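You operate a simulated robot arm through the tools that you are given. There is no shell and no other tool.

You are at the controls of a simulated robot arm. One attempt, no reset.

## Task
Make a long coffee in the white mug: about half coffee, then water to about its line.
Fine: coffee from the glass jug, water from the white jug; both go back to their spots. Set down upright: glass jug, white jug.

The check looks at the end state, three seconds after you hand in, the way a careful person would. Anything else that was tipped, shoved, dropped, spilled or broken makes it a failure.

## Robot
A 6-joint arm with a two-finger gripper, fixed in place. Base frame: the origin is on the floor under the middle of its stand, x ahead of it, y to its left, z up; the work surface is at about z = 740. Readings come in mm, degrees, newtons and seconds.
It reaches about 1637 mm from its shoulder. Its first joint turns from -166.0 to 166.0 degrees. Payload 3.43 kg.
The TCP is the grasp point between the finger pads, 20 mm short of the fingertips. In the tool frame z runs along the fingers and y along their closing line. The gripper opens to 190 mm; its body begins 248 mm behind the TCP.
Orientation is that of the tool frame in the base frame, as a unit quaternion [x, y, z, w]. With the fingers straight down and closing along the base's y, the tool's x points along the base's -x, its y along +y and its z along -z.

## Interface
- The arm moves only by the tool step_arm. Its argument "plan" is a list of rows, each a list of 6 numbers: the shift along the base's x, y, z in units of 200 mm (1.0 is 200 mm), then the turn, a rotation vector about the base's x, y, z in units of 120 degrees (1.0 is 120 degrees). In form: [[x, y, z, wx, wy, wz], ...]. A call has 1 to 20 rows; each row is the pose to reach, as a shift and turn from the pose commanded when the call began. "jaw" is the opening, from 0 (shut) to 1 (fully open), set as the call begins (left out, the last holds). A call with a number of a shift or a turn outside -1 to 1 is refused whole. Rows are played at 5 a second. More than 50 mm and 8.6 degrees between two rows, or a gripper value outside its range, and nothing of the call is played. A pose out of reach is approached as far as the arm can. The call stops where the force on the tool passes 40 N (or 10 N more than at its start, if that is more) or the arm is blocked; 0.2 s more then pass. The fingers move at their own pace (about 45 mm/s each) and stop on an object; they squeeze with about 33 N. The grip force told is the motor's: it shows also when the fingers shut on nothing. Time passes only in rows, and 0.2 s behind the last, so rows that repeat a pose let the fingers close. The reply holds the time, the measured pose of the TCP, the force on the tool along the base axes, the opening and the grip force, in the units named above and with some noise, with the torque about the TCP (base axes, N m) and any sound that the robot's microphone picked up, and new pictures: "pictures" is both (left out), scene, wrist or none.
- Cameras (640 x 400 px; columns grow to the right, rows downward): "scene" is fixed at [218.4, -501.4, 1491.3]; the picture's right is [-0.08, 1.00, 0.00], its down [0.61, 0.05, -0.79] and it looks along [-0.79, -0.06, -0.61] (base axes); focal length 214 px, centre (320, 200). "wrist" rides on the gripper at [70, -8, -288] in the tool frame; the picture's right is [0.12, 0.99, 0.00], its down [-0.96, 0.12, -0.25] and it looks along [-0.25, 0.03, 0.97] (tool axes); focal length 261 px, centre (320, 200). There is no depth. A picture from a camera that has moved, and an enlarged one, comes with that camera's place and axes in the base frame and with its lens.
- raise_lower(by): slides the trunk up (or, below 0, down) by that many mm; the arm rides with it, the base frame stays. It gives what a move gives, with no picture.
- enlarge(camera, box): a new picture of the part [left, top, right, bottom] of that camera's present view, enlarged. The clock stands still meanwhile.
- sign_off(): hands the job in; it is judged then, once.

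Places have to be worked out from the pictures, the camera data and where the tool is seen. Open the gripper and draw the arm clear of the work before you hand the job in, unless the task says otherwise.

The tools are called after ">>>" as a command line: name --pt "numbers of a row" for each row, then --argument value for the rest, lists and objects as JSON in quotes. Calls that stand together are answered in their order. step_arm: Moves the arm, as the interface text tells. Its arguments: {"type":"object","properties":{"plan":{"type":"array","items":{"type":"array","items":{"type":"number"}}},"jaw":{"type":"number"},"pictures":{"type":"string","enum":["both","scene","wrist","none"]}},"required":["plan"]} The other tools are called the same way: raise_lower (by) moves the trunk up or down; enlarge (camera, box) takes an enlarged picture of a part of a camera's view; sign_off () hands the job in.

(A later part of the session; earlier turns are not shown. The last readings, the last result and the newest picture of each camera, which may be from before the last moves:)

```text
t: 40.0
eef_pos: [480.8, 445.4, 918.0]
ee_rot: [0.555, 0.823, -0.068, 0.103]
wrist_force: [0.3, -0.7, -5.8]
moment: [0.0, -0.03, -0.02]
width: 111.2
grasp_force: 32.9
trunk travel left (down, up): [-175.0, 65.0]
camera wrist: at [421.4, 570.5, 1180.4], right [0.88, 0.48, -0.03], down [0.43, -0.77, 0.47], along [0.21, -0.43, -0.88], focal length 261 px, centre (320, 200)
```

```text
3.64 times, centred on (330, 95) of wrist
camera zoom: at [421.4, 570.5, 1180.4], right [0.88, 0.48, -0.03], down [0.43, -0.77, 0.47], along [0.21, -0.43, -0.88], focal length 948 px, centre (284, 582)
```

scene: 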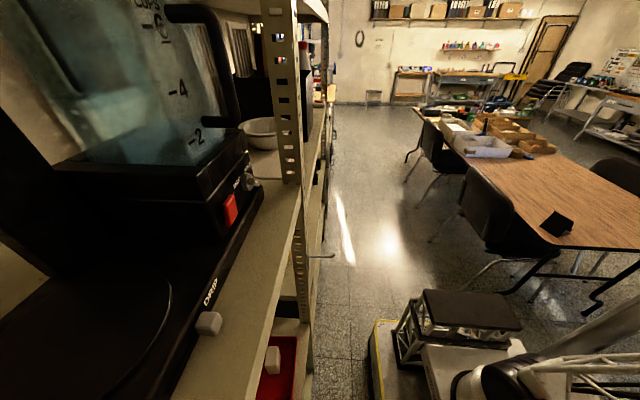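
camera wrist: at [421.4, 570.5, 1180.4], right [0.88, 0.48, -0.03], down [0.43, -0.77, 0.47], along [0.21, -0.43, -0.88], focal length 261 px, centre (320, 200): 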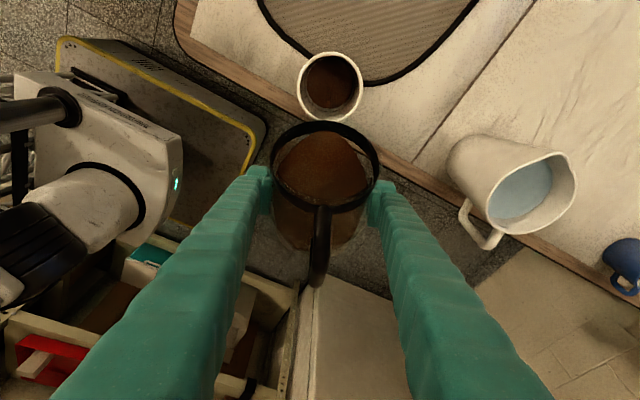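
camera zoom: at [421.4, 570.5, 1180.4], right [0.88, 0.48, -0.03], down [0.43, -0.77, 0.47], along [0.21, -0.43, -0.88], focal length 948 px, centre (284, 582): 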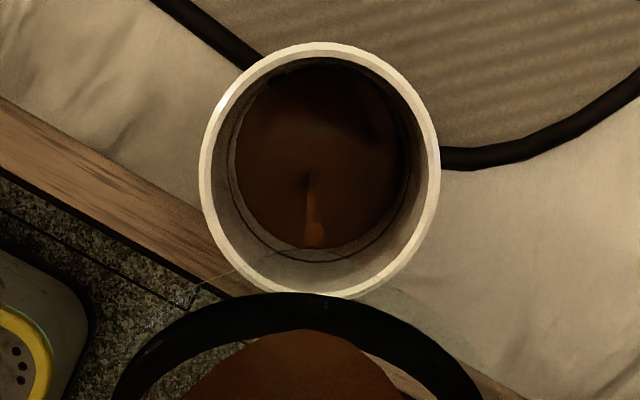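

Coffee is flowing well into the mug. I tilt back at once to stop the flow and measure the level.

>>> step_arm --pt "0 0 0 0.0386 0.0156 0" --pt "0 0 0 0.0773 0.0313 0" --pt "0 0 0 0.0773 0.0313 0" --pictures "wrist"

>>> enlarge --camera "wrist" --box '[285, 40, 375, 150]'

```text
t: 40.8
eef_pos: [480.7, 445.3, 915.4]
ee_rot: [0.559, 0.829, -0.02, 0.029]
wrist_force: [0.2, 0.4, -6.2]
moment: [0.0, -0.01, -0.01]
width: 110.9
grasp_force: 33.4
trunk travel left (down, up): [-175.0, 65.0]
camera wrist: at [440.1, 526.2, 1199.1], right [0.88, 0.48, -0.01], down [0.46, -0.83, 0.31], along [0.14, -0.28, -0.95], focal length 261 px, centre (320, 200)
```

wrist: 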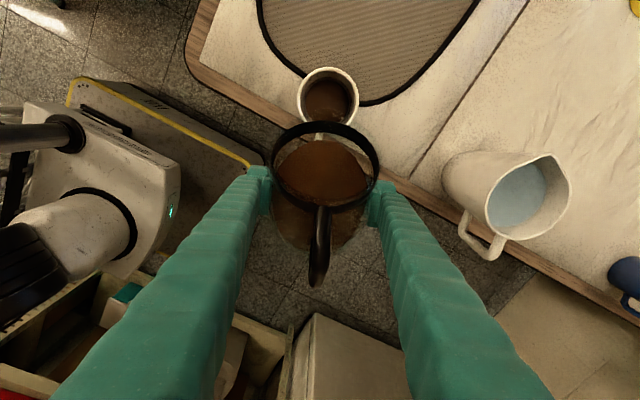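

```text
3.64 times, centred on (330, 95) of wrist
camera zoom: at [440.1, 526.2, 1199.1], right [0.88, 0.48, -0.01], down [0.46, -0.83, 0.31], along [0.14, -0.28, -0.95], focal length 948 px, centre (284, 582)
```

zoom: 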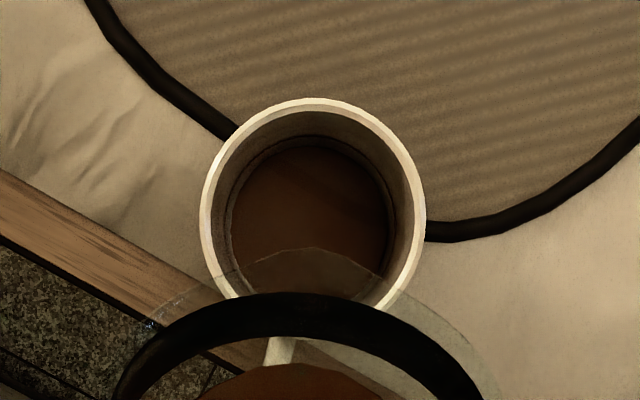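

The flow has stopped. I'll zoom tightly on the mug to compare the coffee level with the line.

>>> enlarge --camera "wrist" --box '[295, 60, 365, 130]'

```text
5.71 times, centred on (330, 95) of wrist
camera zoom: at [440.1, 526.2, 1199.1], right [0.88, 0.48, -0.01], down [0.46, -0.83, 0.31], along [0.14, -0.28, -0.95], focal length 1489 px, centre (263, 800)
```

zoom: 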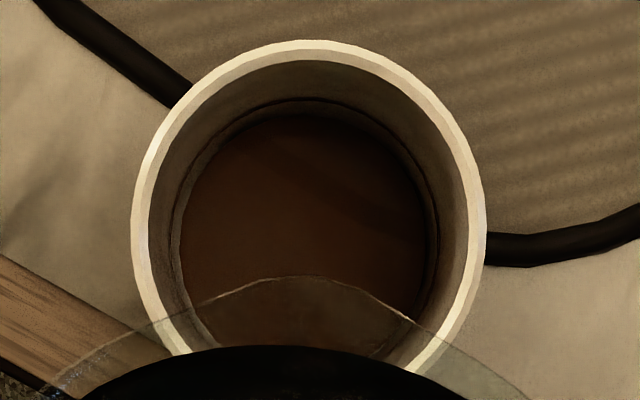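

The top-down view can't give a reliable level. I'll un-tilt the jug slowly to about 10° while moving it +x and up, so the wrist camera can see the mug obliquely.

>>> step_arm --pt "0 0 0.02 0.0167 0.0068 0" --pt "0 0 0.04 0.0335 0.0135 0" --pt "0 0 0.06 0.0502 0.0203 0" --pt "0 0 0.08 0.067 0.0271 0" --pt "0 0 0.1 0.0837 0.0339 0" --pt "0.03 0 0.12 0.1004 0.0406 0" --pt "0.06 0 0.14 0.1172 0.0474 0" --pt "0.1 0 0.16 0.1339 0.0542 0" --pt "0.14 0 0.18 0.1507 0.0609 0" --pt "0.18 0 0.2 0.1674 0.0677 0" --pt "0.23 0 0.2 0.1841 0.0745 0" --pt "0.28 0 0.2 0.2009 0.0812 0" --pt "0.33 0 0.2 0.2176 0.088 0" --pt "0.38 0 0.2 0.2344 0.0948 0" --pt "0.43 0 0.2 0.2511 0.1016 0" --pt "0.48 0 0.2 0.2678 0.1083 0" --pt "0.54 0 0.2 0.2846 0.1151 0" --pt "0.6 0 0.2 0.3013 0.1219 0" --pt "0.6 0 0.2 0.3013 0.1219 0" --pt "0.6 0 0.2 0.3013 0.1219 0" --pictures "wrist"

>>> enlarge --camera "wrist" --box '[220, 110, 290, 180]'

```text
t: 45.0
eef_pos: [601.7, 445.9, 957.5]
ee_rot: [0.533, 0.791, 0.168, -0.25]
wrist_force: [-0.7, 0.8, -6.3]
moment: [0.09, 0.06, 0.04]
width: 111.0
grasp_force: 33.2
trunk travel left (down, up): [-175.0, 65.0]
camera wrist: at [634.2, 343.3, 1234.9], right [0.88, 0.46, 0.07], down [0.46, -0.82, -0.35], along [-0.11, 0.34, -0.93], focal length 261 px, centre (320, 200)
```

wrist: 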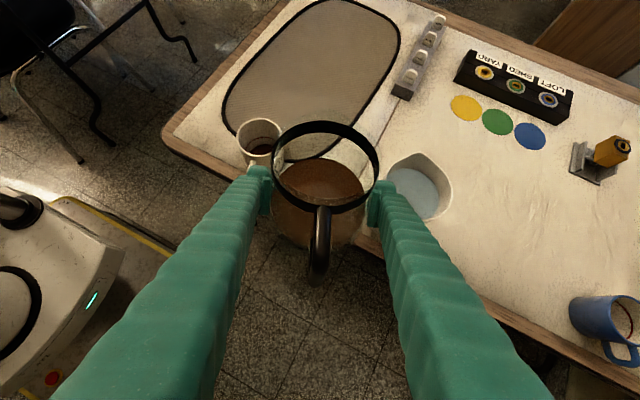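

```text
5.71 times, centred on (255, 145) of wrist
camera zoom: at [634.2, 343.3, 1234.9], right [0.88, 0.46, 0.07], down [0.46, -0.82, -0.35], along [-0.11, 0.34, -0.93], focal length 1489 px, centre (691, 514)
```

zoom: 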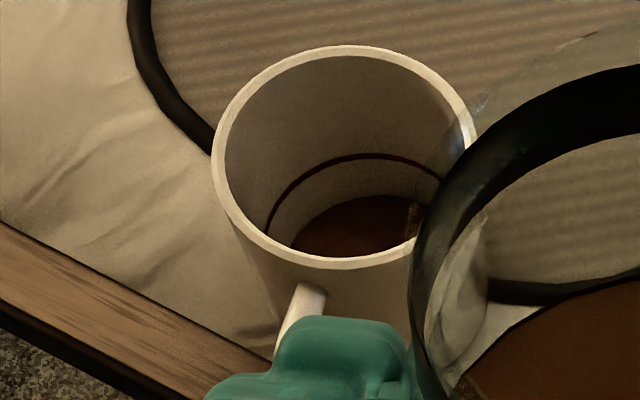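

From this oblique view the coffee surface is at z≈751, about 8–9 mm deep. The line is at about 33 mm, so roughly as much again is needed. I return to the pouring position by reversing the last move.

>>> step_arm --pt "-0.06 0 0 -0.0167 -0.0068 0" --pt "-0.12 0 0 -0.0335 -0.0135 0" --pt "-0.17 0 0 -0.0502 -0.0203 0" --pt "-0.22 0 0 -0.067 -0.0271 0" --pt "-0.27 0 0 -0.0837 -0.0339 0" --pt "-0.32 0 0 -0.1004 -0.0406 0" --pt "-0.37 0 0 -0.1172 -0.0474 0" --pt "-0.42 0 0 -0.1339 -0.0542 0" --pt "-0.46 0 0 -0.1507 -0.0609 0" --pt "-0.5 0 -0.02 -0.1674 -0.0677 0" --pt "-0.54 0 -0.04 -0.1841 -0.0745 0" --pt "-0.57 0 -0.06 -0.2009 -0.0812 0" --pt "-0.6 0 -0.08 -0.2176 -0.088 0" --pt "-0.6 0 -0.1 -0.2344 -0.0948 0" --pt "-0.6 0 -0.12 -0.2511 -0.1016 0" --pt "-0.6 0 -0.15 -0.2678 -0.1083 0" --pt "-0.6 0 -0.18 -0.2846 -0.1151 0" --pt "-0.6 0 -0.2 -0.3013 -0.1219 0" --pt "-0.6 0 -0.2 -0.3013 -0.1219 0" --pictures "none"

>>> step_arm --pt "0 0 0 -0.0155 -0.0063 0" --pt "0 0 0 -0.0309 -0.0125 0" --pt "0 0 0 -0.0464 -0.0188 0" --pt "0 0 0 -0.0541 -0.0219 0" --pt "0 0 0 -0.0541 -0.0219 0" --pictures "wrist"

>>> enlarge --camera "wrist" --box '[285, 40, 375, 150]'

```text
t: 49.0
eef_pos: [480.6, 445.5, 916.1]
ee_rot: [0.559, 0.828, -0.019, 0.03]
wrist_force: [-1.0, -0.3, -6.6]
moment: [0.01, 0.05, -0.01]
width: 111.2
grasp_force: 32.8
trunk travel left (down, up): [-175.0, 65.0]
```

```text
t: 50.2
eef_pos: [481.2, 445.3, 915.7]
ee_rot: [0.557, 0.825, -0.053, 0.079]
wrist_force: [-0.7, -0.6, -6.0]
moment: [-0.01, 0.0, -0.03]
width: 110.9
grasp_force: 33.1
trunk travel left (down, up): [-175.0, 65.0]
camera wrist: at [426.7, 557.6, 1186.8], right [0.88, 0.48, -0.02], down [0.44, -0.79, 0.43], along [0.19, -0.38, -0.9], focal length 261 px, centre (320, 200)
```

wrist: 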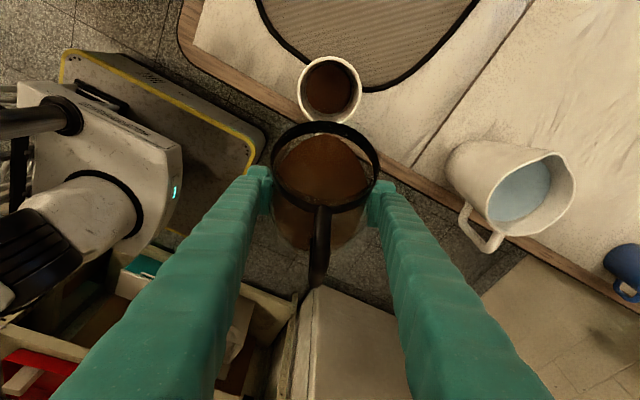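

```text
3.64 times, centred on (330, 95) of wrist
camera zoom: at [426.7, 557.6, 1186.8], right [0.88, 0.48, -0.02], down [0.44, -0.79, 0.43], along [0.19, -0.38, -0.9], focal length 948 px, centre (284, 582)
```

zoom: 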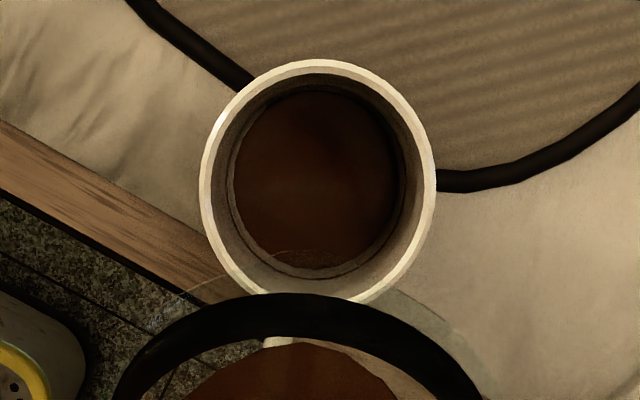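

No flow at 56° as before. Now I tilt to 60° briefly, hold, and come back to 52° in the same call to add a similar amount.

>>> step_arm --pt "0 0 0 -0.0155 -0.0063 0" --pt "0 0 0 -0.0309 -0.0125 0" --pt "0 0 0 -0.0309 -0.0125 0" --pt "0 0 0 -0.0309 -0.0125 0" --pt "0 0 0 0 0 0" --pt "0 0 0 0.0309 0.0125 0" --pt "0 0 0 0.0309 0.0125 0" --pictures "wrist"

>>> enlarge --camera "wrist" --box '[295, 55, 365, 125]'

```text
t: 51.8
eef_pos: [479.8, 445.1, 917.2]
ee_rot: [0.558, 0.827, -0.034, 0.05]
wrist_force: [-0.3, 0.3, -6.4]
moment: [0.01, 0.01, 0.04]
width: 110.9
grasp_force: 32.9
trunk travel left (down, up): [-175.0, 65.0]
camera wrist: at [433.2, 539.4, 1194.7], right [0.88, 0.48, -0.01], down [0.45, -0.81, 0.36], along [0.16, -0.32, -0.93], focal length 261 px, centre (320, 200)
```

wrist: 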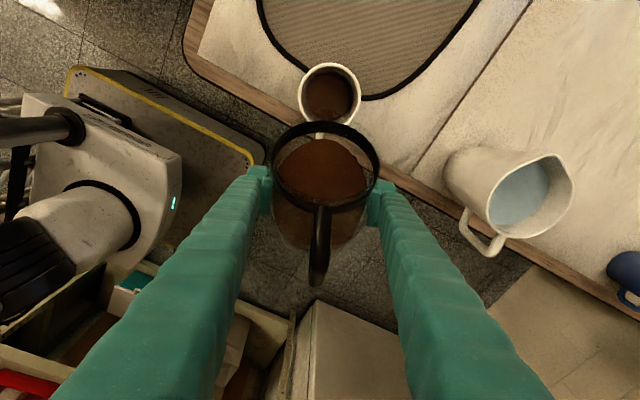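

```text
5.71 times, centred on (330, 90) of wrist
camera zoom: at [433.2, 539.4, 1194.7], right [0.88, 0.48, -0.01], down [0.45, -0.81, 0.36], along [0.16, -0.32, -0.93], focal length 1489 px, centre (263, 829)
```

zoom: 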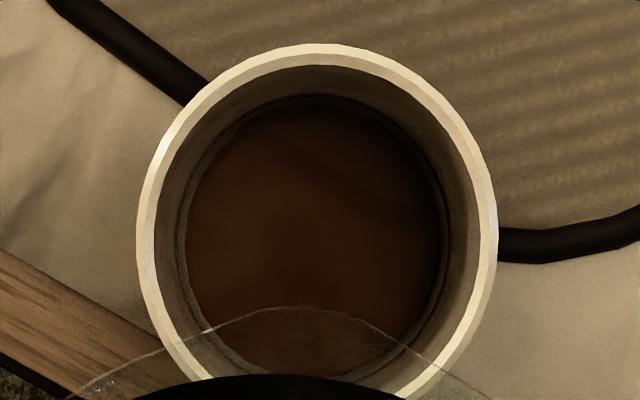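

The level rose. I un-tilt and shift +x again to check it in the oblique view.

>>> step_arm --pt "0 0 0.02 0.018 0.0073 0" --pt "0 0 0.04 0.036 0.0146 0" --pt "0 0 0.06 0.054 0.0219 0" --pt "0 0 0.08 0.072 0.0292 0" --pt "0 0 0.1 0.09 0.0365 0" --pt "0.03 0 0.12 0.108 0.0438 0" --pt "0.06 0 0.14 0.126 0.0511 0" --pt "0.1 0 0.16 0.144 0.0584 0" --pt "0.14 0 0.18 0.162 0.0657 0" --pt "0.18 0 0.2 0.18 0.073 0" --pt "0.23 0 0.2 0.198 0.0803 0" --pt "0.28 0 0.2 0.216 0.0876 0" --pt "0.33 0 0.2 0.234 0.0949 0" --pt "0.38 0 0.2 0.252 0.1022 0" --pt "0.43 0 0.2 0.27 0.1095 0" --pt "0.48 0 0.2 0.288 0.1168 0" --pt "0.54 0 0.2 0.306 0.1241 0" --pt "0.6 0 0.2 0.3245 0.1313 0" --pt "0.6 0 0.2 0.3245 0.1313 0" --pt "0.6 0 0.2 0.3245 0.1313 0" --pictures "wrist"

>>> enlarge --camera "wrist" --box '[220, 110, 290, 180]'

```text
t: 56.0
eef_pos: [601.1, 444.7, 957.7]
ee_rot: [0.533, 0.791, 0.169, -0.25]
wrist_force: [-0.5, 0.1, -6.1]
moment: [0.07, 0.03, -0.02]
width: 111.3
grasp_force: 33.2
trunk travel left (down, up): [-175.0, 65.0]
camera wrist: at [633.4, 342.4, 1234.7], right [0.88, 0.46, 0.07], down [0.46, -0.82, -0.35], along [-0.11, 0.34, -0.93], focal length 261 px, centre (320, 200)
```

wrist: 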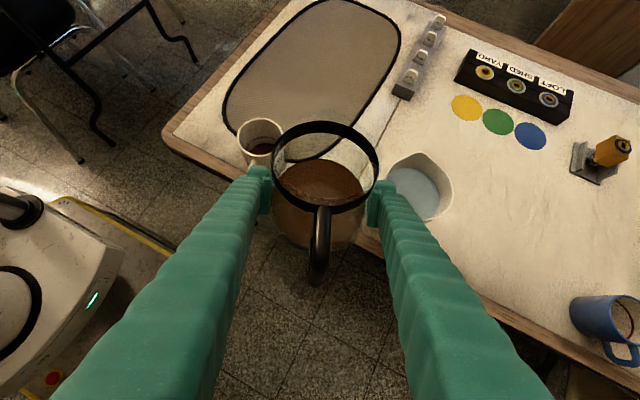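

```text
5.71 times, centred on (255, 145) of wrist
camera zoom: at [633.4, 342.4, 1234.7], right [0.88, 0.46, 0.07], down [0.46, -0.82, -0.35], along [-0.11, 0.34, -0.93], focal length 1489 px, centre (691, 514)
```

zoom: 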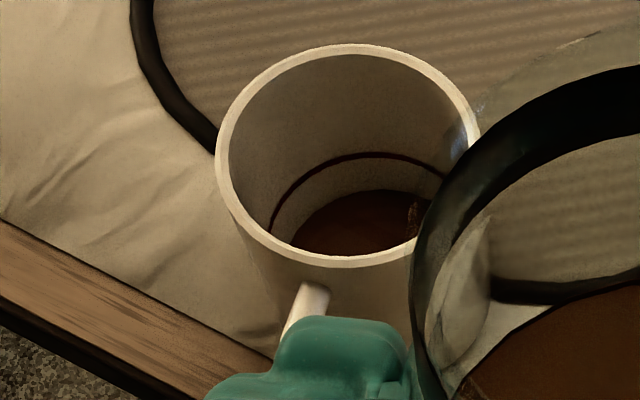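

>>> enlarge --camera "wrist" --box '[240, 120, 276, 156]'

```text
11.11 times, centred on (258, 138) of wrist
camera zoom: at [633.4, 342.4, 1234.7], right [0.88, 0.46, 0.07], down [0.46, -0.82, -0.35], along [-0.11, 0.34, -0.93], focal length 2896 px, centre (1009, 889)
```

zoom: 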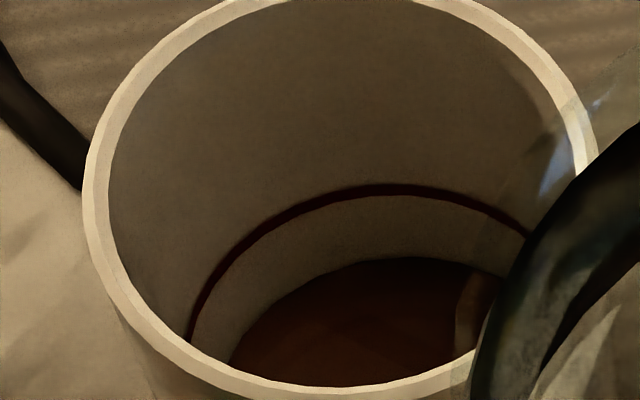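

The coffee is now about 12–13 mm deep, around 40% of the line height. One more small splash is needed, so I go back to the pour pose.

>>> step_arm --pt "-0.06 0 0 -0.018 -0.0073 0" --pt "-0.12 0 0 -0.036 -0.0146 0" --pt "-0.17 0 0 -0.054 -0.0219 0" --pt "-0.22 0 0 -0.072 -0.0292 0" --pt "-0.27 0 0 -0.09 -0.0365 0" --pt "-0.32 0 0 -0.108 -0.0438 0" --pt "-0.37 0 0 -0.126 -0.0511 0" --pt "-0.42 0 0 -0.144 -0.0584 0" --pt "-0.46 0 0 -0.162 -0.0657 0" --pt "-0.5 0 -0.02 -0.18 -0.073 0" --pt "-0.54 0 -0.04 -0.198 -0.0803 0" --pt "-0.57 0 -0.06 -0.216 -0.0876 0" --pt "-0.6 0 -0.08 -0.234 -0.0949 0" --pt "-0.6 0 -0.1 -0.252 -0.1022 0" --pt "-0.6 0 -0.12 -0.27 -0.1095 0" --pt "-0.6 0 -0.15 -0.288 -0.1168 0" --pt "-0.6 0 -0.18 -0.306 -0.1241 0" --pt "-0.6 0 -0.2 -0.3245 -0.1313 0" --pt "-0.6 0 -0.2 -0.3245 -0.1313 0" --pictures "wrist"

>>> enlarge --camera "wrist" --box '[285, 40, 375, 150]'

```text
t: 60.0
eef_pos: [480.6, 445.4, 917.3]
ee_rot: [0.558, 0.828, -0.035, 0.051]
wrist_force: [-0.6, 0.1, -5.7]
moment: [0.05, 0.04, -0.03]
width: 110.9
grasp_force: 33.3
trunk travel left (down, up): [-175.0, 65.0]
camera wrist: at [433.5, 540.1, 1194.8], right [0.88, 0.48, -0.01], down [0.45, -0.81, 0.36], along [0.16, -0.32, -0.93], focal length 261 px, centre (320, 200)
```

wrist: 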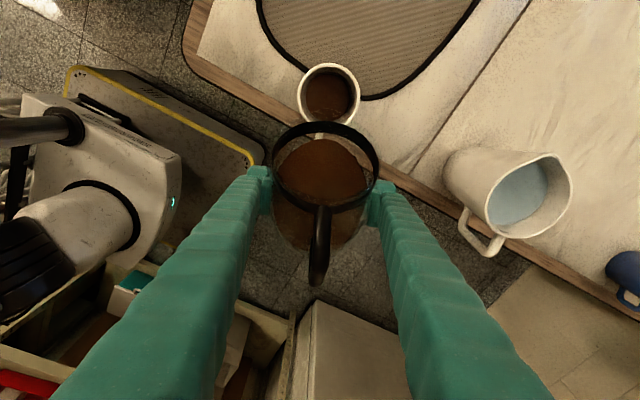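

```text
3.64 times, centred on (330, 95) of wrist
camera zoom: at [433.5, 540.1, 1194.8], right [0.88, 0.48, -0.01], down [0.45, -0.81, 0.36], along [0.16, -0.32, -0.93], focal length 948 px, centre (284, 582)
```

zoom: 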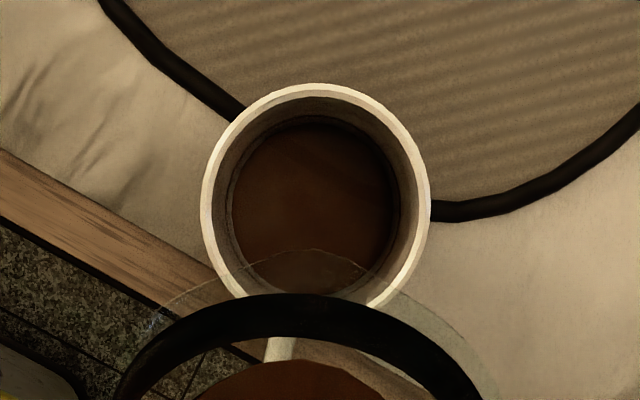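

Back in the pour pose at 52°, with the spout over the mug. I tilt to 61.5° for about 0.6 s and return to 52°.

>>> step_arm --pt "0 0 0 -0.0309 -0.0125 0" --pt "0 0 0 -0.0541 -0.0219 0" --pt "0 0 0 -0.0734 -0.0297 0" --pt "0 0 0 -0.0734 -0.0297 0" --pt "0 0 0 -0.0734 -0.0297 0" --pt "0 0 0 -0.0309 -0.0125 0" --pt "0 0 0 0 0 0" --pt "0 0 0 0 0 0" --pictures "wrist"

>>> enlarge --camera "wrist" --box '[295, 55, 365, 125]'

```text
t: 61.8
eef_pos: [480.8, 446.5, 915.7]
ee_rot: [0.558, 0.828, -0.034, 0.051]
wrist_force: [-0.2, -0.6, -6.4]
moment: [0.03, -0.01, 0.01]
width: 111.0
grasp_force: 32.9
trunk travel left (down, up): [-175.0, 65.0]
camera wrist: at [433.9, 540.0, 1194.5], right [0.88, 0.48, -0.01], down [0.45, -0.81, 0.36], along [0.16, -0.32, -0.93], focal length 261 px, centre (320, 200)
```

wrist: 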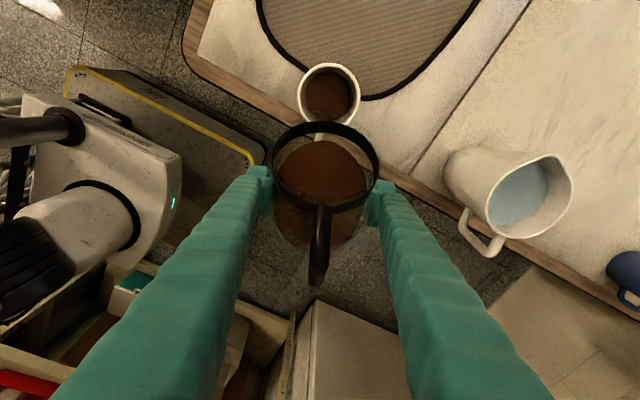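

```text
5.71 times, centred on (330, 90) of wrist
camera zoom: at [433.9, 540.0, 1194.5], right [0.88, 0.48, -0.01], down [0.45, -0.81, 0.36], along [0.16, -0.32, -0.93], focal length 1489 px, centre (263, 829)
```

zoom: 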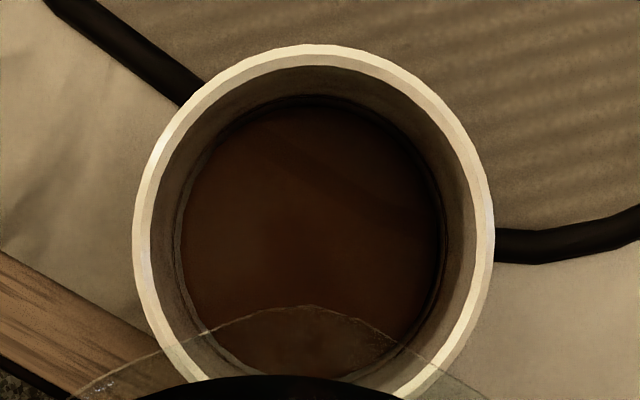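

The level is clearly nearer the line now. I go to the oblique view again to check.

>>> step_arm --pt "0 0 0.02 0.018 0.0073 0" --pt "0 0 0.04 0.036 0.0146 0" --pt "0 0 0.06 0.054 0.0219 0" --pt "0 0 0.08 0.072 0.0292 0" --pt "0 0 0.1 0.09 0.0365 0" --pt "0.03 0 0.12 0.108 0.0438 0" --pt "0.06 0 0.14 0.126 0.0511 0" --pt "0.1 0 0.16 0.144 0.0584 0" --pt "0.14 0 0.18 0.162 0.0657 0" --pt "0.18 0 0.2 0.18 0.073 0" --pt "0.23 0 0.2 0.198 0.0803 0" --pt "0.28 0 0.2 0.216 0.0876 0" --pt "0.33 0 0.2 0.234 0.0949 0" --pt "0.38 0 0.2 0.252 0.1022 0" --pt "0.43 0 0.2 0.27 0.1095 0" --pt "0.48 0 0.2 0.288 0.1168 0" --pt "0.54 0 0.2 0.306 0.1241 0" --pt "0.6 0 0.2 0.3245 0.1313 0" --pt "0.6 0 0.2 0.3245 0.1313 0" --pt "0.6 0 0.2 0.3245 0.1313 0" --pictures "wrist"

>>> enlarge --camera "wrist" --box '[240, 120, 276, 156]'

```text
t: 66.0
eef_pos: [601.1, 443.2, 957.8]
ee_rot: [0.534, 0.79, 0.169, -0.249]
wrist_force: [-0.1, -0.2, -6.6]
moment: [0.09, 0.02, -0.02]
width: 110.7
grasp_force: 32.7
trunk travel left (down, up): [-175.0, 65.0]
camera wrist: at [633.3, 341.4, 1234.6], right [0.88, 0.46, 0.07], down [0.46, -0.82, -0.35], along [-0.11, 0.34, -0.93], focal length 261 px, centre (320, 200)
```

wrist: 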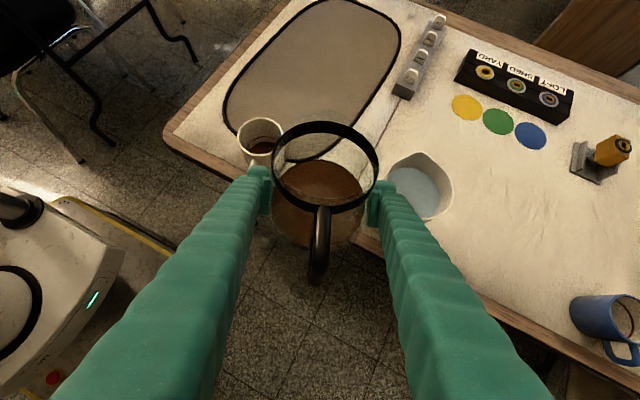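

```text
11.11 times, centred on (258, 138) of wrist
camera zoom: at [633.3, 341.4, 1234.6], right [0.88, 0.46, 0.07], down [0.46, -0.82, -0.35], along [-0.11, 0.34, -0.93], focal length 2896 px, centre (1009, 889)
```

zoom: 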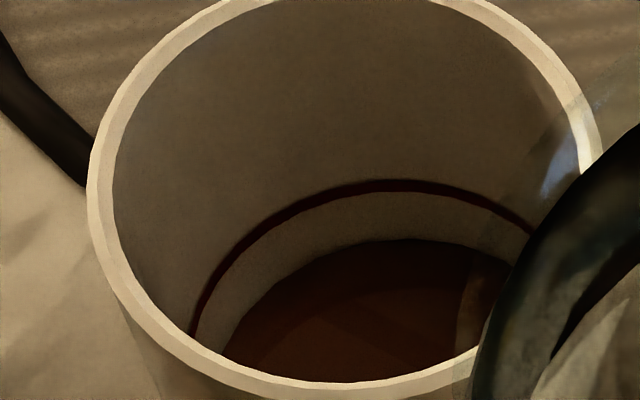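

The coffee sits about 16–18 mm below the line and the line is 33 mm above the floor, so it's about half. Now I return the glass jug: un-tilt fully and travel back along +x at height.

>>> step_arm --pt "0.04 0 0 0.0155 0.0063 0" --pt "0.12 0 0 0.0309 0.0125 0" --pt "0.24 0 0 0.0464 0.0188 0" --pt "0.38 0 0 0.0618 0.025 0" --pt "0.53 0 0 0.0773 0.0313 0" --pt "0.68 0 0 0.0773 0.0313 0" --pt "0.84 0 0 0.0773 0.0313 0" --pt "1.0 0 0 0.0773 0.0313 0" --pictures "none"

>>> step_arm --pt "0.15 0 0 0 0 0" --pt "0.3 0 0 0 0 0" --pt "0.44 0 0 0 0 0" --pt "0.56 0 0 0 0 0" --pt "0.65 0 0 0 0 0" --pt "0.705 0 0 0 0 0" --pt "0.705 0 0 0 0 0" --pictures "wrist"

```text
t: 67.8
eef_pos: [800.2, 446.6, 958.9]
ee_rot: [0.517, 0.766, 0.214, -0.318]
wrist_force: [0.0, -0.7, -5.4]
moment: [-0.05, -0.11, -0.09]
width: 111.1
grasp_force: 33.4
trunk travel left (down, up): [-175.0, 65.0]
```

```text
t: 69.4
eef_pos: [940.8, 445.1, 955.3]
ee_rot: [0.517, 0.766, 0.213, -0.317]
wrist_force: [-0.2, 0.6, -6.0]
moment: [0.05, 0.04, 0.01]
width: 110.8
grasp_force: 33.1
trunk travel left (down, up): [-175.0, 65.0]
camera wrist: at [991.6, 300.3, 1210.9], right [0.89, 0.45, 0.08], down [0.43, -0.75, -0.51], along [-0.16, 0.49, -0.86], focal length 261 px, centre (320, 200)
```

wrist: 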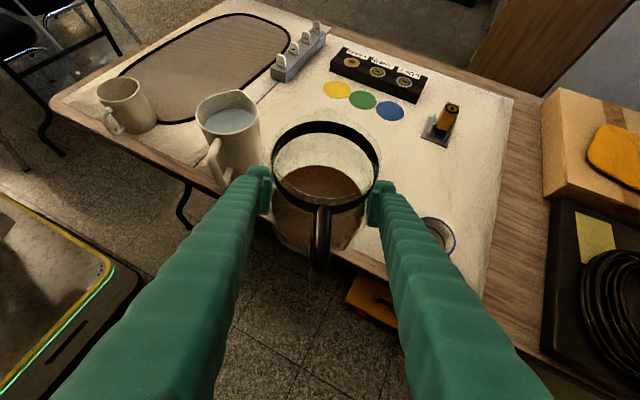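

The jug is upright again with its original orientation. I move +y over its spot, then descend to about 6 mm above the original grasp height.

>>> step_arm --pt "0 0.05 0 0 0 0" --pt "0 0.14 0 0 0 0" --pt "0 0.26 0 0 0 0" --pt "0 0.38 -0.03 0 0 0" --pt "0 0.49 -0.08 0 0 0" --pt "0 0.57 -0.16 0 0 0" --pt "0 0.61 -0.26 0 0 0" --pt "0 0.62 -0.37 0 0 0" --pt "0 0.62 -0.48 0 0 0" --pt "0 0.62 -0.59 0 0 0" --pt "0 0.62 -0.69 0 0 0" --pt "0 0.62 -0.77 0 0 0" --pt "0 0.62 -0.83 0 0 0" --pt "0 0.62 -0.87 0 0 0" --pt "0 0.62 -0.87 0 0 0" --pictures "wrist"

```text
t: 72.6
eef_pos: [940.7, 568.8, 782.6]
ee_rot: [0.516, 0.766, 0.213, -0.318]
wrist_force: [0.6, 1.6, -5.4]
moment: [0.08, 0.0, -0.02]
width: 110.6
grasp_force: 32.9
trunk travel left (down, up): [-175.0, 65.0]
camera wrist: at [991.6, 423.1, 1036.7], right [0.89, 0.45, 0.08], down [0.43, -0.75, -0.51], along [-0.17, 0.49, -0.86], focal length 261 px, centre (320, 200)
```

wrist: 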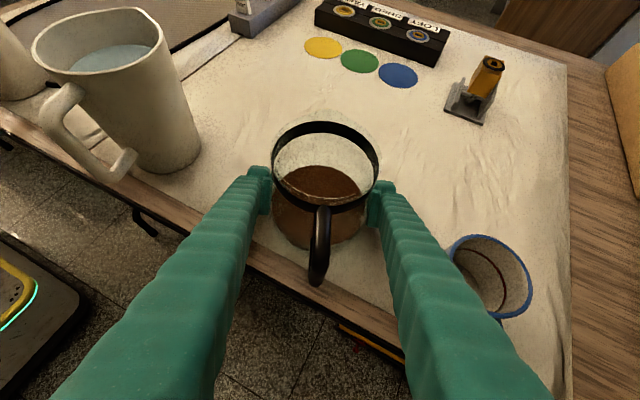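

Over the spot. I lower the last 6 mm gently in 1–2 mm steps.

>>> step_arm --pt "0 0 -0.01 0 0 0" --pt "0 0 -0.02 0 0 0" --pt "0 0 -0.025 0 0 0" --pt "0 0 -0.03 0 0 0" --pt "0 0 -0.03 0 0 0" --pictures "none"

```text
t: 73.8
eef_pos: [941.5, 568.1, 779.3]
ee_rot: [0.516, 0.766, 0.215, -0.318]
wrist_force: [0.7, -1.6, 17.9]
moment: [-0.94, -0.24, 0.1]
width: 110.7
grasp_force: 33.0
trunk travel left (down, up): [-175.0, 65.0]
```

Contact: the force rose to 18 N, so the jug touched about 2 mm earlier than expected. I ease up by about 2 mm to relieve the pressure before releasing.

>>> step_arm --pt "0 0 0.005 0 0 0" --pt "0 0 0.01 0 0 0" --pt "0 0 0.01 0 0 0" --pictures "wrist"

```text
t: 74.6
eef_pos: [940.9, 568.9, 779.4]
ee_rot: [0.517, 0.766, 0.215, -0.317]
wrist_force: [6.9, 3.8, 11.0]
moment: [0.21, -0.68, 0.09]
width: 110.8
grasp_force: 33.0
trunk travel left (down, up): [-175.0, 65.0]
camera wrist: at [991.3, 423.3, 1033.4], right [0.89, 0.45, 0.08], down [0.43, -0.75, -0.51], along [-0.16, 0.49, -0.86], focal length 261 px, centre (320, 200)
```

wrist: 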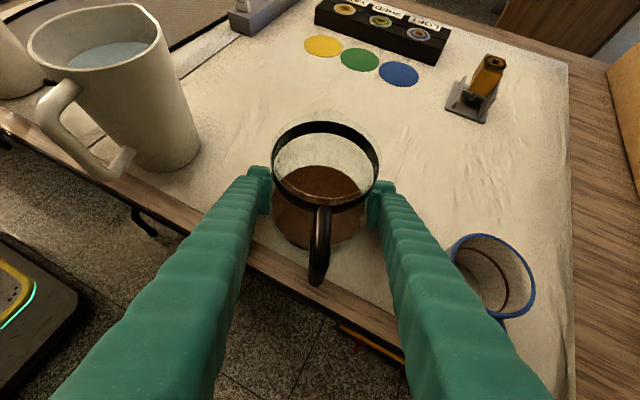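

>>> step_arm --pt "0 0 0.005 0 0 0" --pt "0 0 0.01 0 0 0" --pt "0 0 0.01 0 0 0" --pictures "none"

```text
t: 75.4
eef_pos: [940.6, 567.7, 779.9]
ee_rot: [0.516, 0.766, 0.212, -0.318]
wrist_force: [0.8, 0.8, -6.1]
moment: [0.09, 0.05, -0.01]
width: 110.8
grasp_force: 33.1
trunk travel left (down, up): [-175.0, 65.0]
```

The jug is now hanging just off the surface. I lower about 1 mm and then open the fingers slowly and partially.

>>> step_arm --pt "0 0 -0.003 0 0 0" --pt "0 0 -0.006 0 0 0" --pt "0 0 -0.006 0 0 0" --pictures "none"

```text
t: 76.2
eef_pos: [940.5, 568.4, 779.5]
ee_rot: [0.516, 0.766, 0.213, -0.318]
wrist_force: [0.2, 0.4, -5.3]
moment: [0.03, -0.01, -0.02]
width: 110.9
grasp_force: 33.3
trunk travel left (down, up): [-175.0, 65.0]
```

>>> step_arm --pt "0 0 0 0 0 0" --pt "0 0 0 0 0 0" --pt "0 0 0 0 0 0" --pt "0 0 0 0 0 0" --pt "0 0 0 0 0 0" --pt "0 0 0 0 0 0" --pt "0 0 0 0 0 0" --pt "0 0 0 0 0 0" --jaw 0.95 --pictures "wrist"

```text
t: 78.0
eef_pos: [941.0, 568.3, 780.6]
ee_rot: [0.517, 0.766, 0.214, -0.317]
wrist_force: [0.4, -0.1, 1.0]
moment: [0.01, 0.01, 0.0]
width: 180.5
grasp_force: 0.1
trunk travel left (down, up): [-175.0, 65.0]
camera wrist: at [991.5, 423.3, 1034.3], right [0.89, 0.45, 0.08], down [0.43, -0.75, -0.51], along [-0.16, 0.49, -0.86], focal length 261 px, centre (320, 200)
```

wrist: 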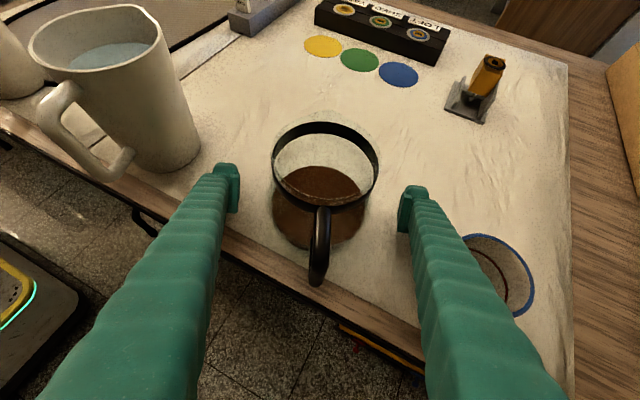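

The glass jug stands upright on its spot. I back out along the approach direction.

>>> step_arm --pt "0.02 -0.05 0.055 0 0 0" --pt "0.04 -0.1 0.11 0 0 0" --pt "0.06 -0.15 0.165 0 0 0" --pt "0.08 -0.2 0.22 0 0 0" --pt "0.12 -0.3 0.33 0 0 0" --pt "0.157 -0.399 0.4375 0 0 0" --pt "0.19 -0.49 0.55 0 0 0" --pt "0.22 -0.58 0.66 0 0 0" --pt "0.22 -0.58 0.66 0 0 0" --pictures "wrist"

>>> enlarge --camera "wrist" --box '[270, 80, 380, 200]'

```text
t: 80.0
eef_pos: [984.5, 452.1, 910.6]
ee_rot: [0.517, 0.766, 0.214, -0.317]
wrist_force: [-1.1, -1.0, -0.7]
moment: [-0.03, -0.03, -0.02]
width: 180.5
grasp_force: 0.1
trunk travel left (down, up): [-175.0, 65.0]
camera wrist: at [1035.5, 308.1, 1164.4], right [0.89, 0.45, 0.08], down [0.43, -0.75, -0.51], along [-0.16, 0.49, -0.86], focal length 261 px, centre (320, 200)
```

wrist: 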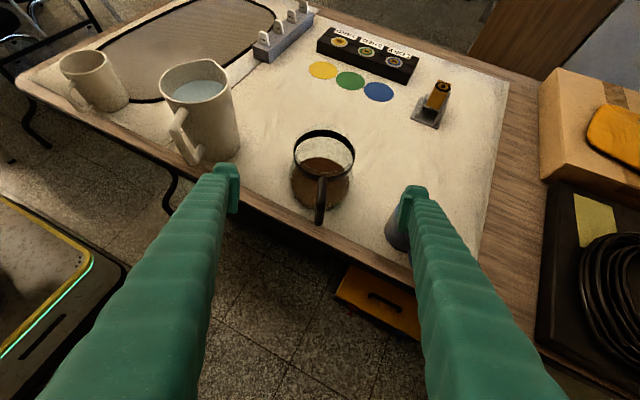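

```text
3.33 times, centred on (325, 140) of wrist
camera zoom: at [1035.5, 308.1, 1164.4], right [0.89, 0.45, 0.08], down [0.43, -0.75, -0.51], along [-0.16, 0.49, -0.86], focal length 869 px, centre (303, 400)
```

zoom: 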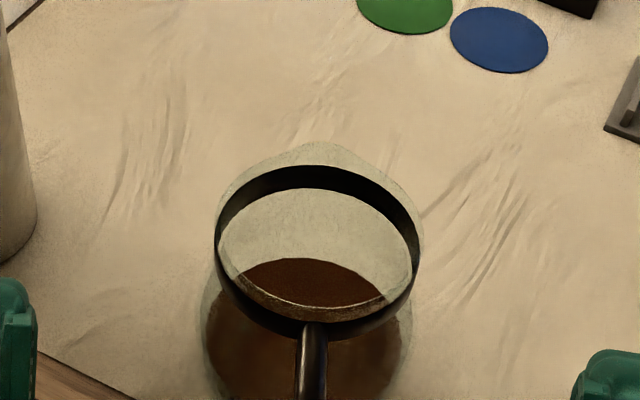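

The glass jug looks fine and there's no spill. Next is the white jug at about (712, 560), azimuth about 16°. I move to its pre-grasp point with a −6° yaw trim.

>>> step_arm --pt "-0.1 -0.05 0.05 0 0 -0.01" --pt "-0.25 -0.1 0.1 0 0 -0.02" --pt "-0.45 -0.1 0.15 0 0 -0.03" --pt "-0.65 -0.1 0.18 0 0 -0.04" --pt "-0.85 -0.1 0.18 0 0 -0.05" --pt "-1.0 -0.08 0.15 0 0 -0.05" --jaw 1.0 --pictures "none"

>>> step_arm --pt "-0.1 0 0 0 0 0" --pt "-0.18 0 -0.03 0 0 0" --pt "-0.18 0 -0.05 0 0 0" --pt "-0.18 0 -0.05 0 0 0" --pictures "wrist"

>>> enlarge --camera "wrist" --box '[250, 100, 400, 260]'

```text
t: 81.4
eef_pos: [784.9, 435.0, 942.1]
ee_rot: [0.556, 0.738, 0.23, -0.306]
wrist_force: [-0.2, -1.0, -0.2]
moment: [0.07, 0.06, 0.08]
width: 190.2
grasp_force: 0.1
trunk travel left (down, up): [-175.0, 65.0]
```

```text
t: 82.4
eef_pos: [748.8, 435.6, 932.2]
ee_rot: [0.556, 0.738, 0.23, -0.306]
wrist_force: [-0.6, -0.1, 0.0]
moment: [0.0, -0.04, -0.03]
width: 190.1
grasp_force: 0.0
trunk travel left (down, up): [-175.0, 65.0]
camera wrist: at [783.7, 286.3, 1186.2], right [0.93, 0.35, 0.08], down [0.35, -0.79, -0.51], along [-0.11, 0.5, -0.86], focal length 261 px, centre (320, 200)
```

wrist: 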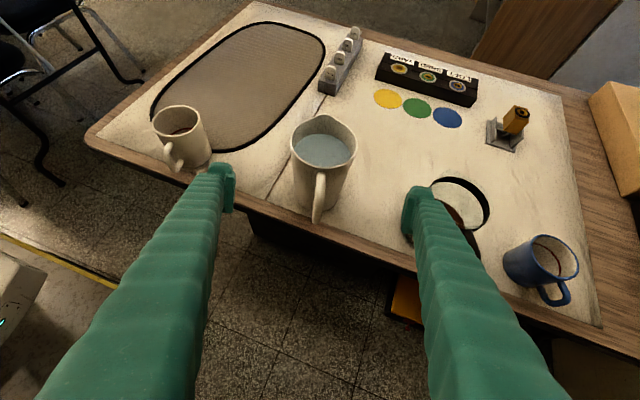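

```text
2.50 times, centred on (325, 180) of wrist
camera zoom: at [783.7, 286.3, 1186.2], right [0.93, 0.35, 0.08], down [0.35, -0.79, -0.51], along [-0.11, 0.5, -0.86], focal length 652 px, centre (308, 250)
```

zoom: 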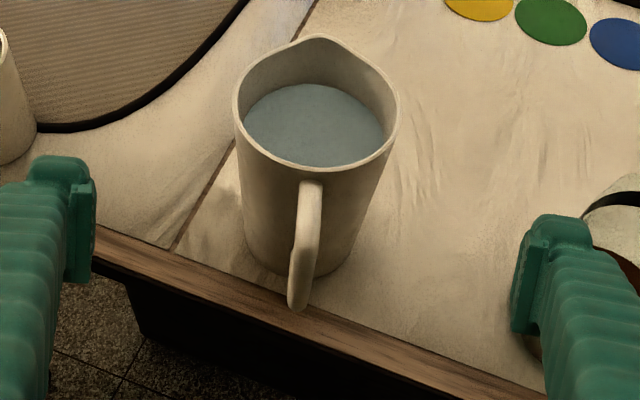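

The white jug's axis fits (713, 557.5) at both rim and base, water surface at about z 858, and the azimuth is aligned. I advance along the finger direction to the grasp point at z≈805.

>>> step_arm --pt "-0.018 0.061 -0.064 0 0 0" --pt "-0.036 0.122 -0.127 0 0 0" --pt "-0.054 0.183 -0.191 0 0 0" --pt "-0.072 0.244 -0.254 0 0 0" --pt "-0.09 0.305 -0.318 0 0 0" --pt "-0.108 0.366 -0.381 0 0 0" --pt "-0.126 0.427 -0.445 0 0 0" --pt "-0.144 0.488 -0.509 0 0 0" --pt "-0.162 0.549 -0.572 0 0 0" --pt "-0.179 0.61 -0.636 0 0 0" --pt "-0.179 0.61 -0.636 0 0 0" --pictures "wrist"

```text
t: 84.8
eef_pos: [715.0, 557.4, 803.1]
ee_rot: [0.556, 0.738, 0.23, -0.305]
wrist_force: [0.2, -0.2, -0.4]
moment: [0.0, -0.02, 0.0]
width: 189.5
grasp_force: 0.0
trunk travel left (down, up): [-175.0, 65.0]
camera wrist: at [749.0, 408.5, 1058.3], right [0.93, 0.35, 0.08], down [0.35, -0.79, -0.51], along [-0.11, 0.5, -0.86], focal length 261 px, centre (320, 200)
```

wrist: 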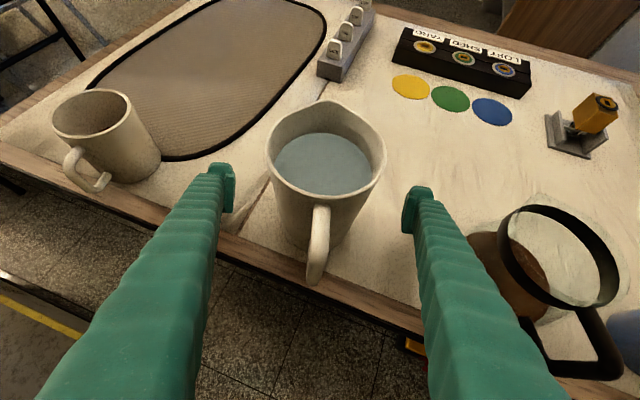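

The jug is centred between the pads. I close the fingers.

>>> step_arm --pt "0 0 0 0 0 0" --pt "0 0 0 0 0 0" --pt "0 0 0 0 0 0" --pt "0 0 0 0 0 0" --pt "0 0 0 0 0 0" --pt "0 0 0 0 0 0" --pt "0 0 0 0 0 0" --pt "0 0 0 0 0 0" --pt "0 0 0 0 0 0" --pt "0 0 0 0 0 0" --jaw 0.3 --pictures "wrist"

```text
t: 87.0
eef_pos: [713.9, 557.8, 803.9]
ee_rot: [0.556, 0.738, 0.23, -0.306]
wrist_force: [-2.4, 0.4, 0.3]
moment: [0.07, -0.06, 0.01]
width: 97.9
grasp_force: 32.9
trunk travel left (down, up): [-175.0, 65.0]
camera wrist: at [749.0, 408.4, 1058.4], right [0.93, 0.35, 0.08], down [0.35, -0.79, -0.51], along [-0.11, 0.5, -0.86], focal length 261 px, centre (320, 200)
```

wrist: 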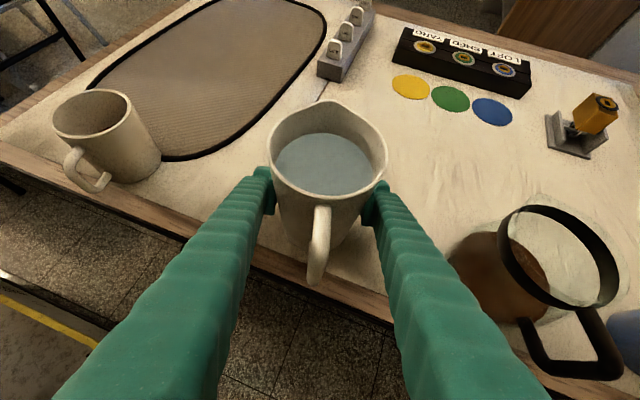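

Gripped at 98 mm with 33 N. I lift 40 mm and check.

>>> step_arm --pt "0 0 0.02 0 0 0" --pt "0 0 0.05 0 0 0" --pt "0 0 0.1 0 0 0" --pt "0 0 0.15 0 0 0" --pt "0 0 0.2 0 0 0" --pt "0 0 0.2 0 0 0" --pt "0 0 0.2 0 0 0" --pictures "wrist"

```text
t: 88.6
eef_pos: [713.7, 559.3, 844.2]
ee_rot: [0.555, 0.738, 0.229, -0.307]
wrist_force: [-0.6, 0.5, -7.9]
moment: [0.1, 0.02, 0.0]
width: 97.7
grasp_force: 32.5
trunk travel left (down, up): [-175.0, 65.0]
camera wrist: at [748.1, 408.8, 1097.9], right [0.93, 0.35, 0.08], down [0.35, -0.79, -0.51], along [-0.11, 0.5, -0.86], focal length 261 px, centre (320, 200)
```

wrist: 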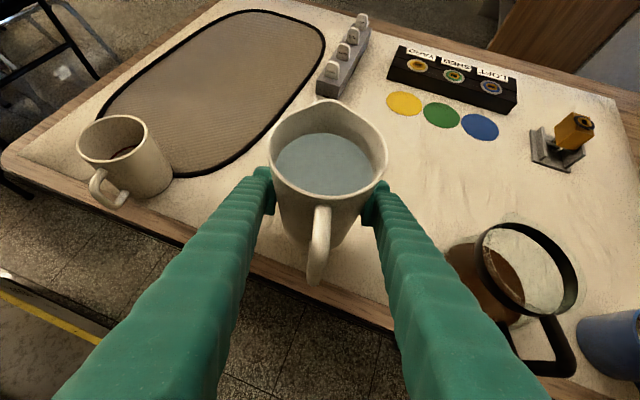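

The lift is secure, with a load of 7.9 N. I raise further and move toward −y, keeping it level.

>>> step_arm --pt "0 0 0.05 0 0 0" --pt "0 0 0.13 0 0 0" --pt "0 -0.03 0.22 0 0 0" --pt "0 -0.08 0.32 0 0 0" --pt "0 -0.15 0.41 0 0 0" --pt "0 -0.24 0.48 0 0 0" --pt "0 -0.34 0.5 0 0 0" --pt "0 -0.43 0.5 0 0 0" --pt "0 -0.51 0.5 0 0 0" --pt "0 -0.56 0.5 0 0 0" --pt "0 -0.575 0.5 0 0 0" --pt "0 -0.575 0.5 0 0 0" --pictures "none"

>>> step_arm --pt "-0.03 0 0 0 0 0" --pt "-0.09 0 0 0 0 0" --pt "-0.18 0 0 0 0 0" --pt "-0.29 0 0 0 0 0" --pt "-0.41 0 0 0 0 0" --pt "-0.54 0 0 0 0 0" --pt "-0.67 0 0 0 0 0" --pt "-0.79 0 0 0 0 0" --pt "-0.89 0 0 0 0 0" --pt "-0.96 0 0 0 0 0" --pt "-1.0 0 0 0 0 0" --pt "-1.0 0 0 0 0 0" --pictures "wrist"

```text
t: 91.2
eef_pos: [714.0, 443.1, 943.9]
ee_rot: [0.556, 0.738, 0.23, -0.305]
wrist_force: [0.4, -0.7, -9.5]
moment: [0.11, 0.0, 0.0]
width: 97.7
grasp_force: 33.4
trunk travel left (down, up): [-175.0, 65.0]
```

```text
t: 93.8
eef_pos: [514.4, 443.0, 945.0]
ee_rot: [0.556, 0.738, 0.23, -0.307]
wrist_force: [0.1, -0.5, -8.8]
moment: [0.13, 0.01, 0.01]
width: 97.7
grasp_force: 33.1
trunk travel left (down, up): [-175.0, 65.0]
camera wrist: at [548.5, 294.3, 1198.7], right [0.93, 0.35, 0.08], down [0.35, -0.79, -0.51], along [-0.11, 0.5, -0.86], focal length 261 px, centre (320, 200)
```

wrist: 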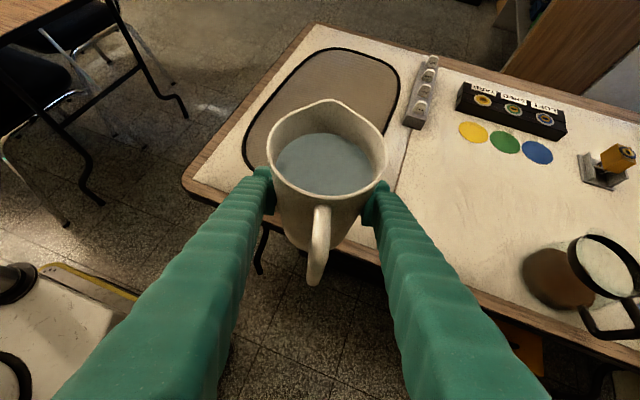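

The jug is beside the mug. I move to the pour position at (470, 443) and pre-tilt 20° slowly about the closing axis, still below the expected threshold of about 26°.

>>> step_arm --pt "-0.05 0 0 0 0 0" --pt "-0.12 0 0 0 0 0" --pt "-0.18 0 0 0 0 0" --pt "-0.2225 0 0 0 0 0" --pt "-0.2225 0 0 -0.016 -0.0046 0" --pt "-0.2225 0 0 -0.032 -0.0092 0" --pt "-0.2225 0 0 -0.0481 -0.0138 0" --pt "-0.2225 0 0 -0.0641 -0.0184 0" --pt "-0.2225 0 0 -0.0801 -0.023 0" --pt "-0.2225 0 0 -0.0961 -0.0276 0" --pt "-0.2225 0 0 -0.1121 -0.0322 0" --pt "-0.2225 0 0 -0.1282 -0.0367 0" --pt "-0.2225 0 0 -0.1442 -0.0413 0" --pt "-0.2225 0 0 -0.1602 -0.0459 0" --pt "-0.2225 0 0 -0.1602 -0.0459 0" --pt "-0.2225 0 0 -0.1602 -0.0459 0" --pictures "wrist"

>>> enlarge --camera "wrist" --box '[260, 50, 390, 200]'

```text
t: 97.2
eef_pos: [468.4, 443.0, 942.8]
ee_rot: [0.587, 0.78, 0.129, -0.175]
wrist_force: [0.2, 0.0, -8.7]
moment: [0.11, 0.03, -0.03]
width: 97.7
grasp_force: 32.6
trunk travel left (down, up): [-175.0, 65.0]
camera wrist: at [478.2, 387.0, 1234.4], right [0.92, 0.38, 0.05], down [0.38, -0.91, -0.18], along [-0.03, 0.19, -0.98], focal length 261 px, centre (320, 200)
```

wrist: 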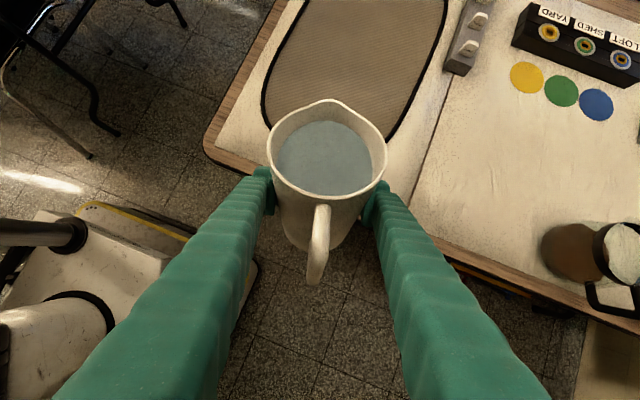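

```text
2.67 times, centred on (325, 125) of wrist
camera zoom: at [478.2, 387.0, 1234.4], right [0.92, 0.38, 0.05], down [0.38, -0.91, -0.18], along [-0.03, 0.19, -0.98], focal length 695 px, centre (307, 400)
```

zoom: 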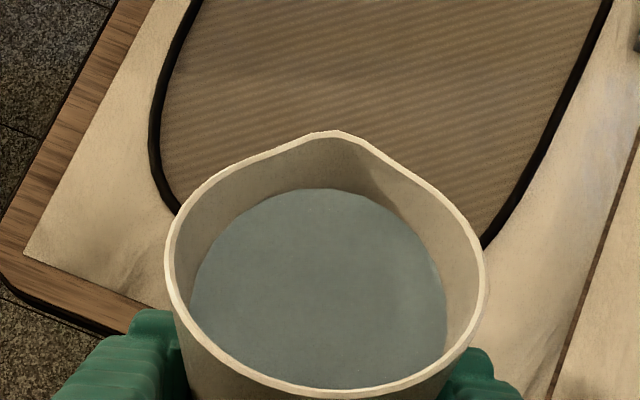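

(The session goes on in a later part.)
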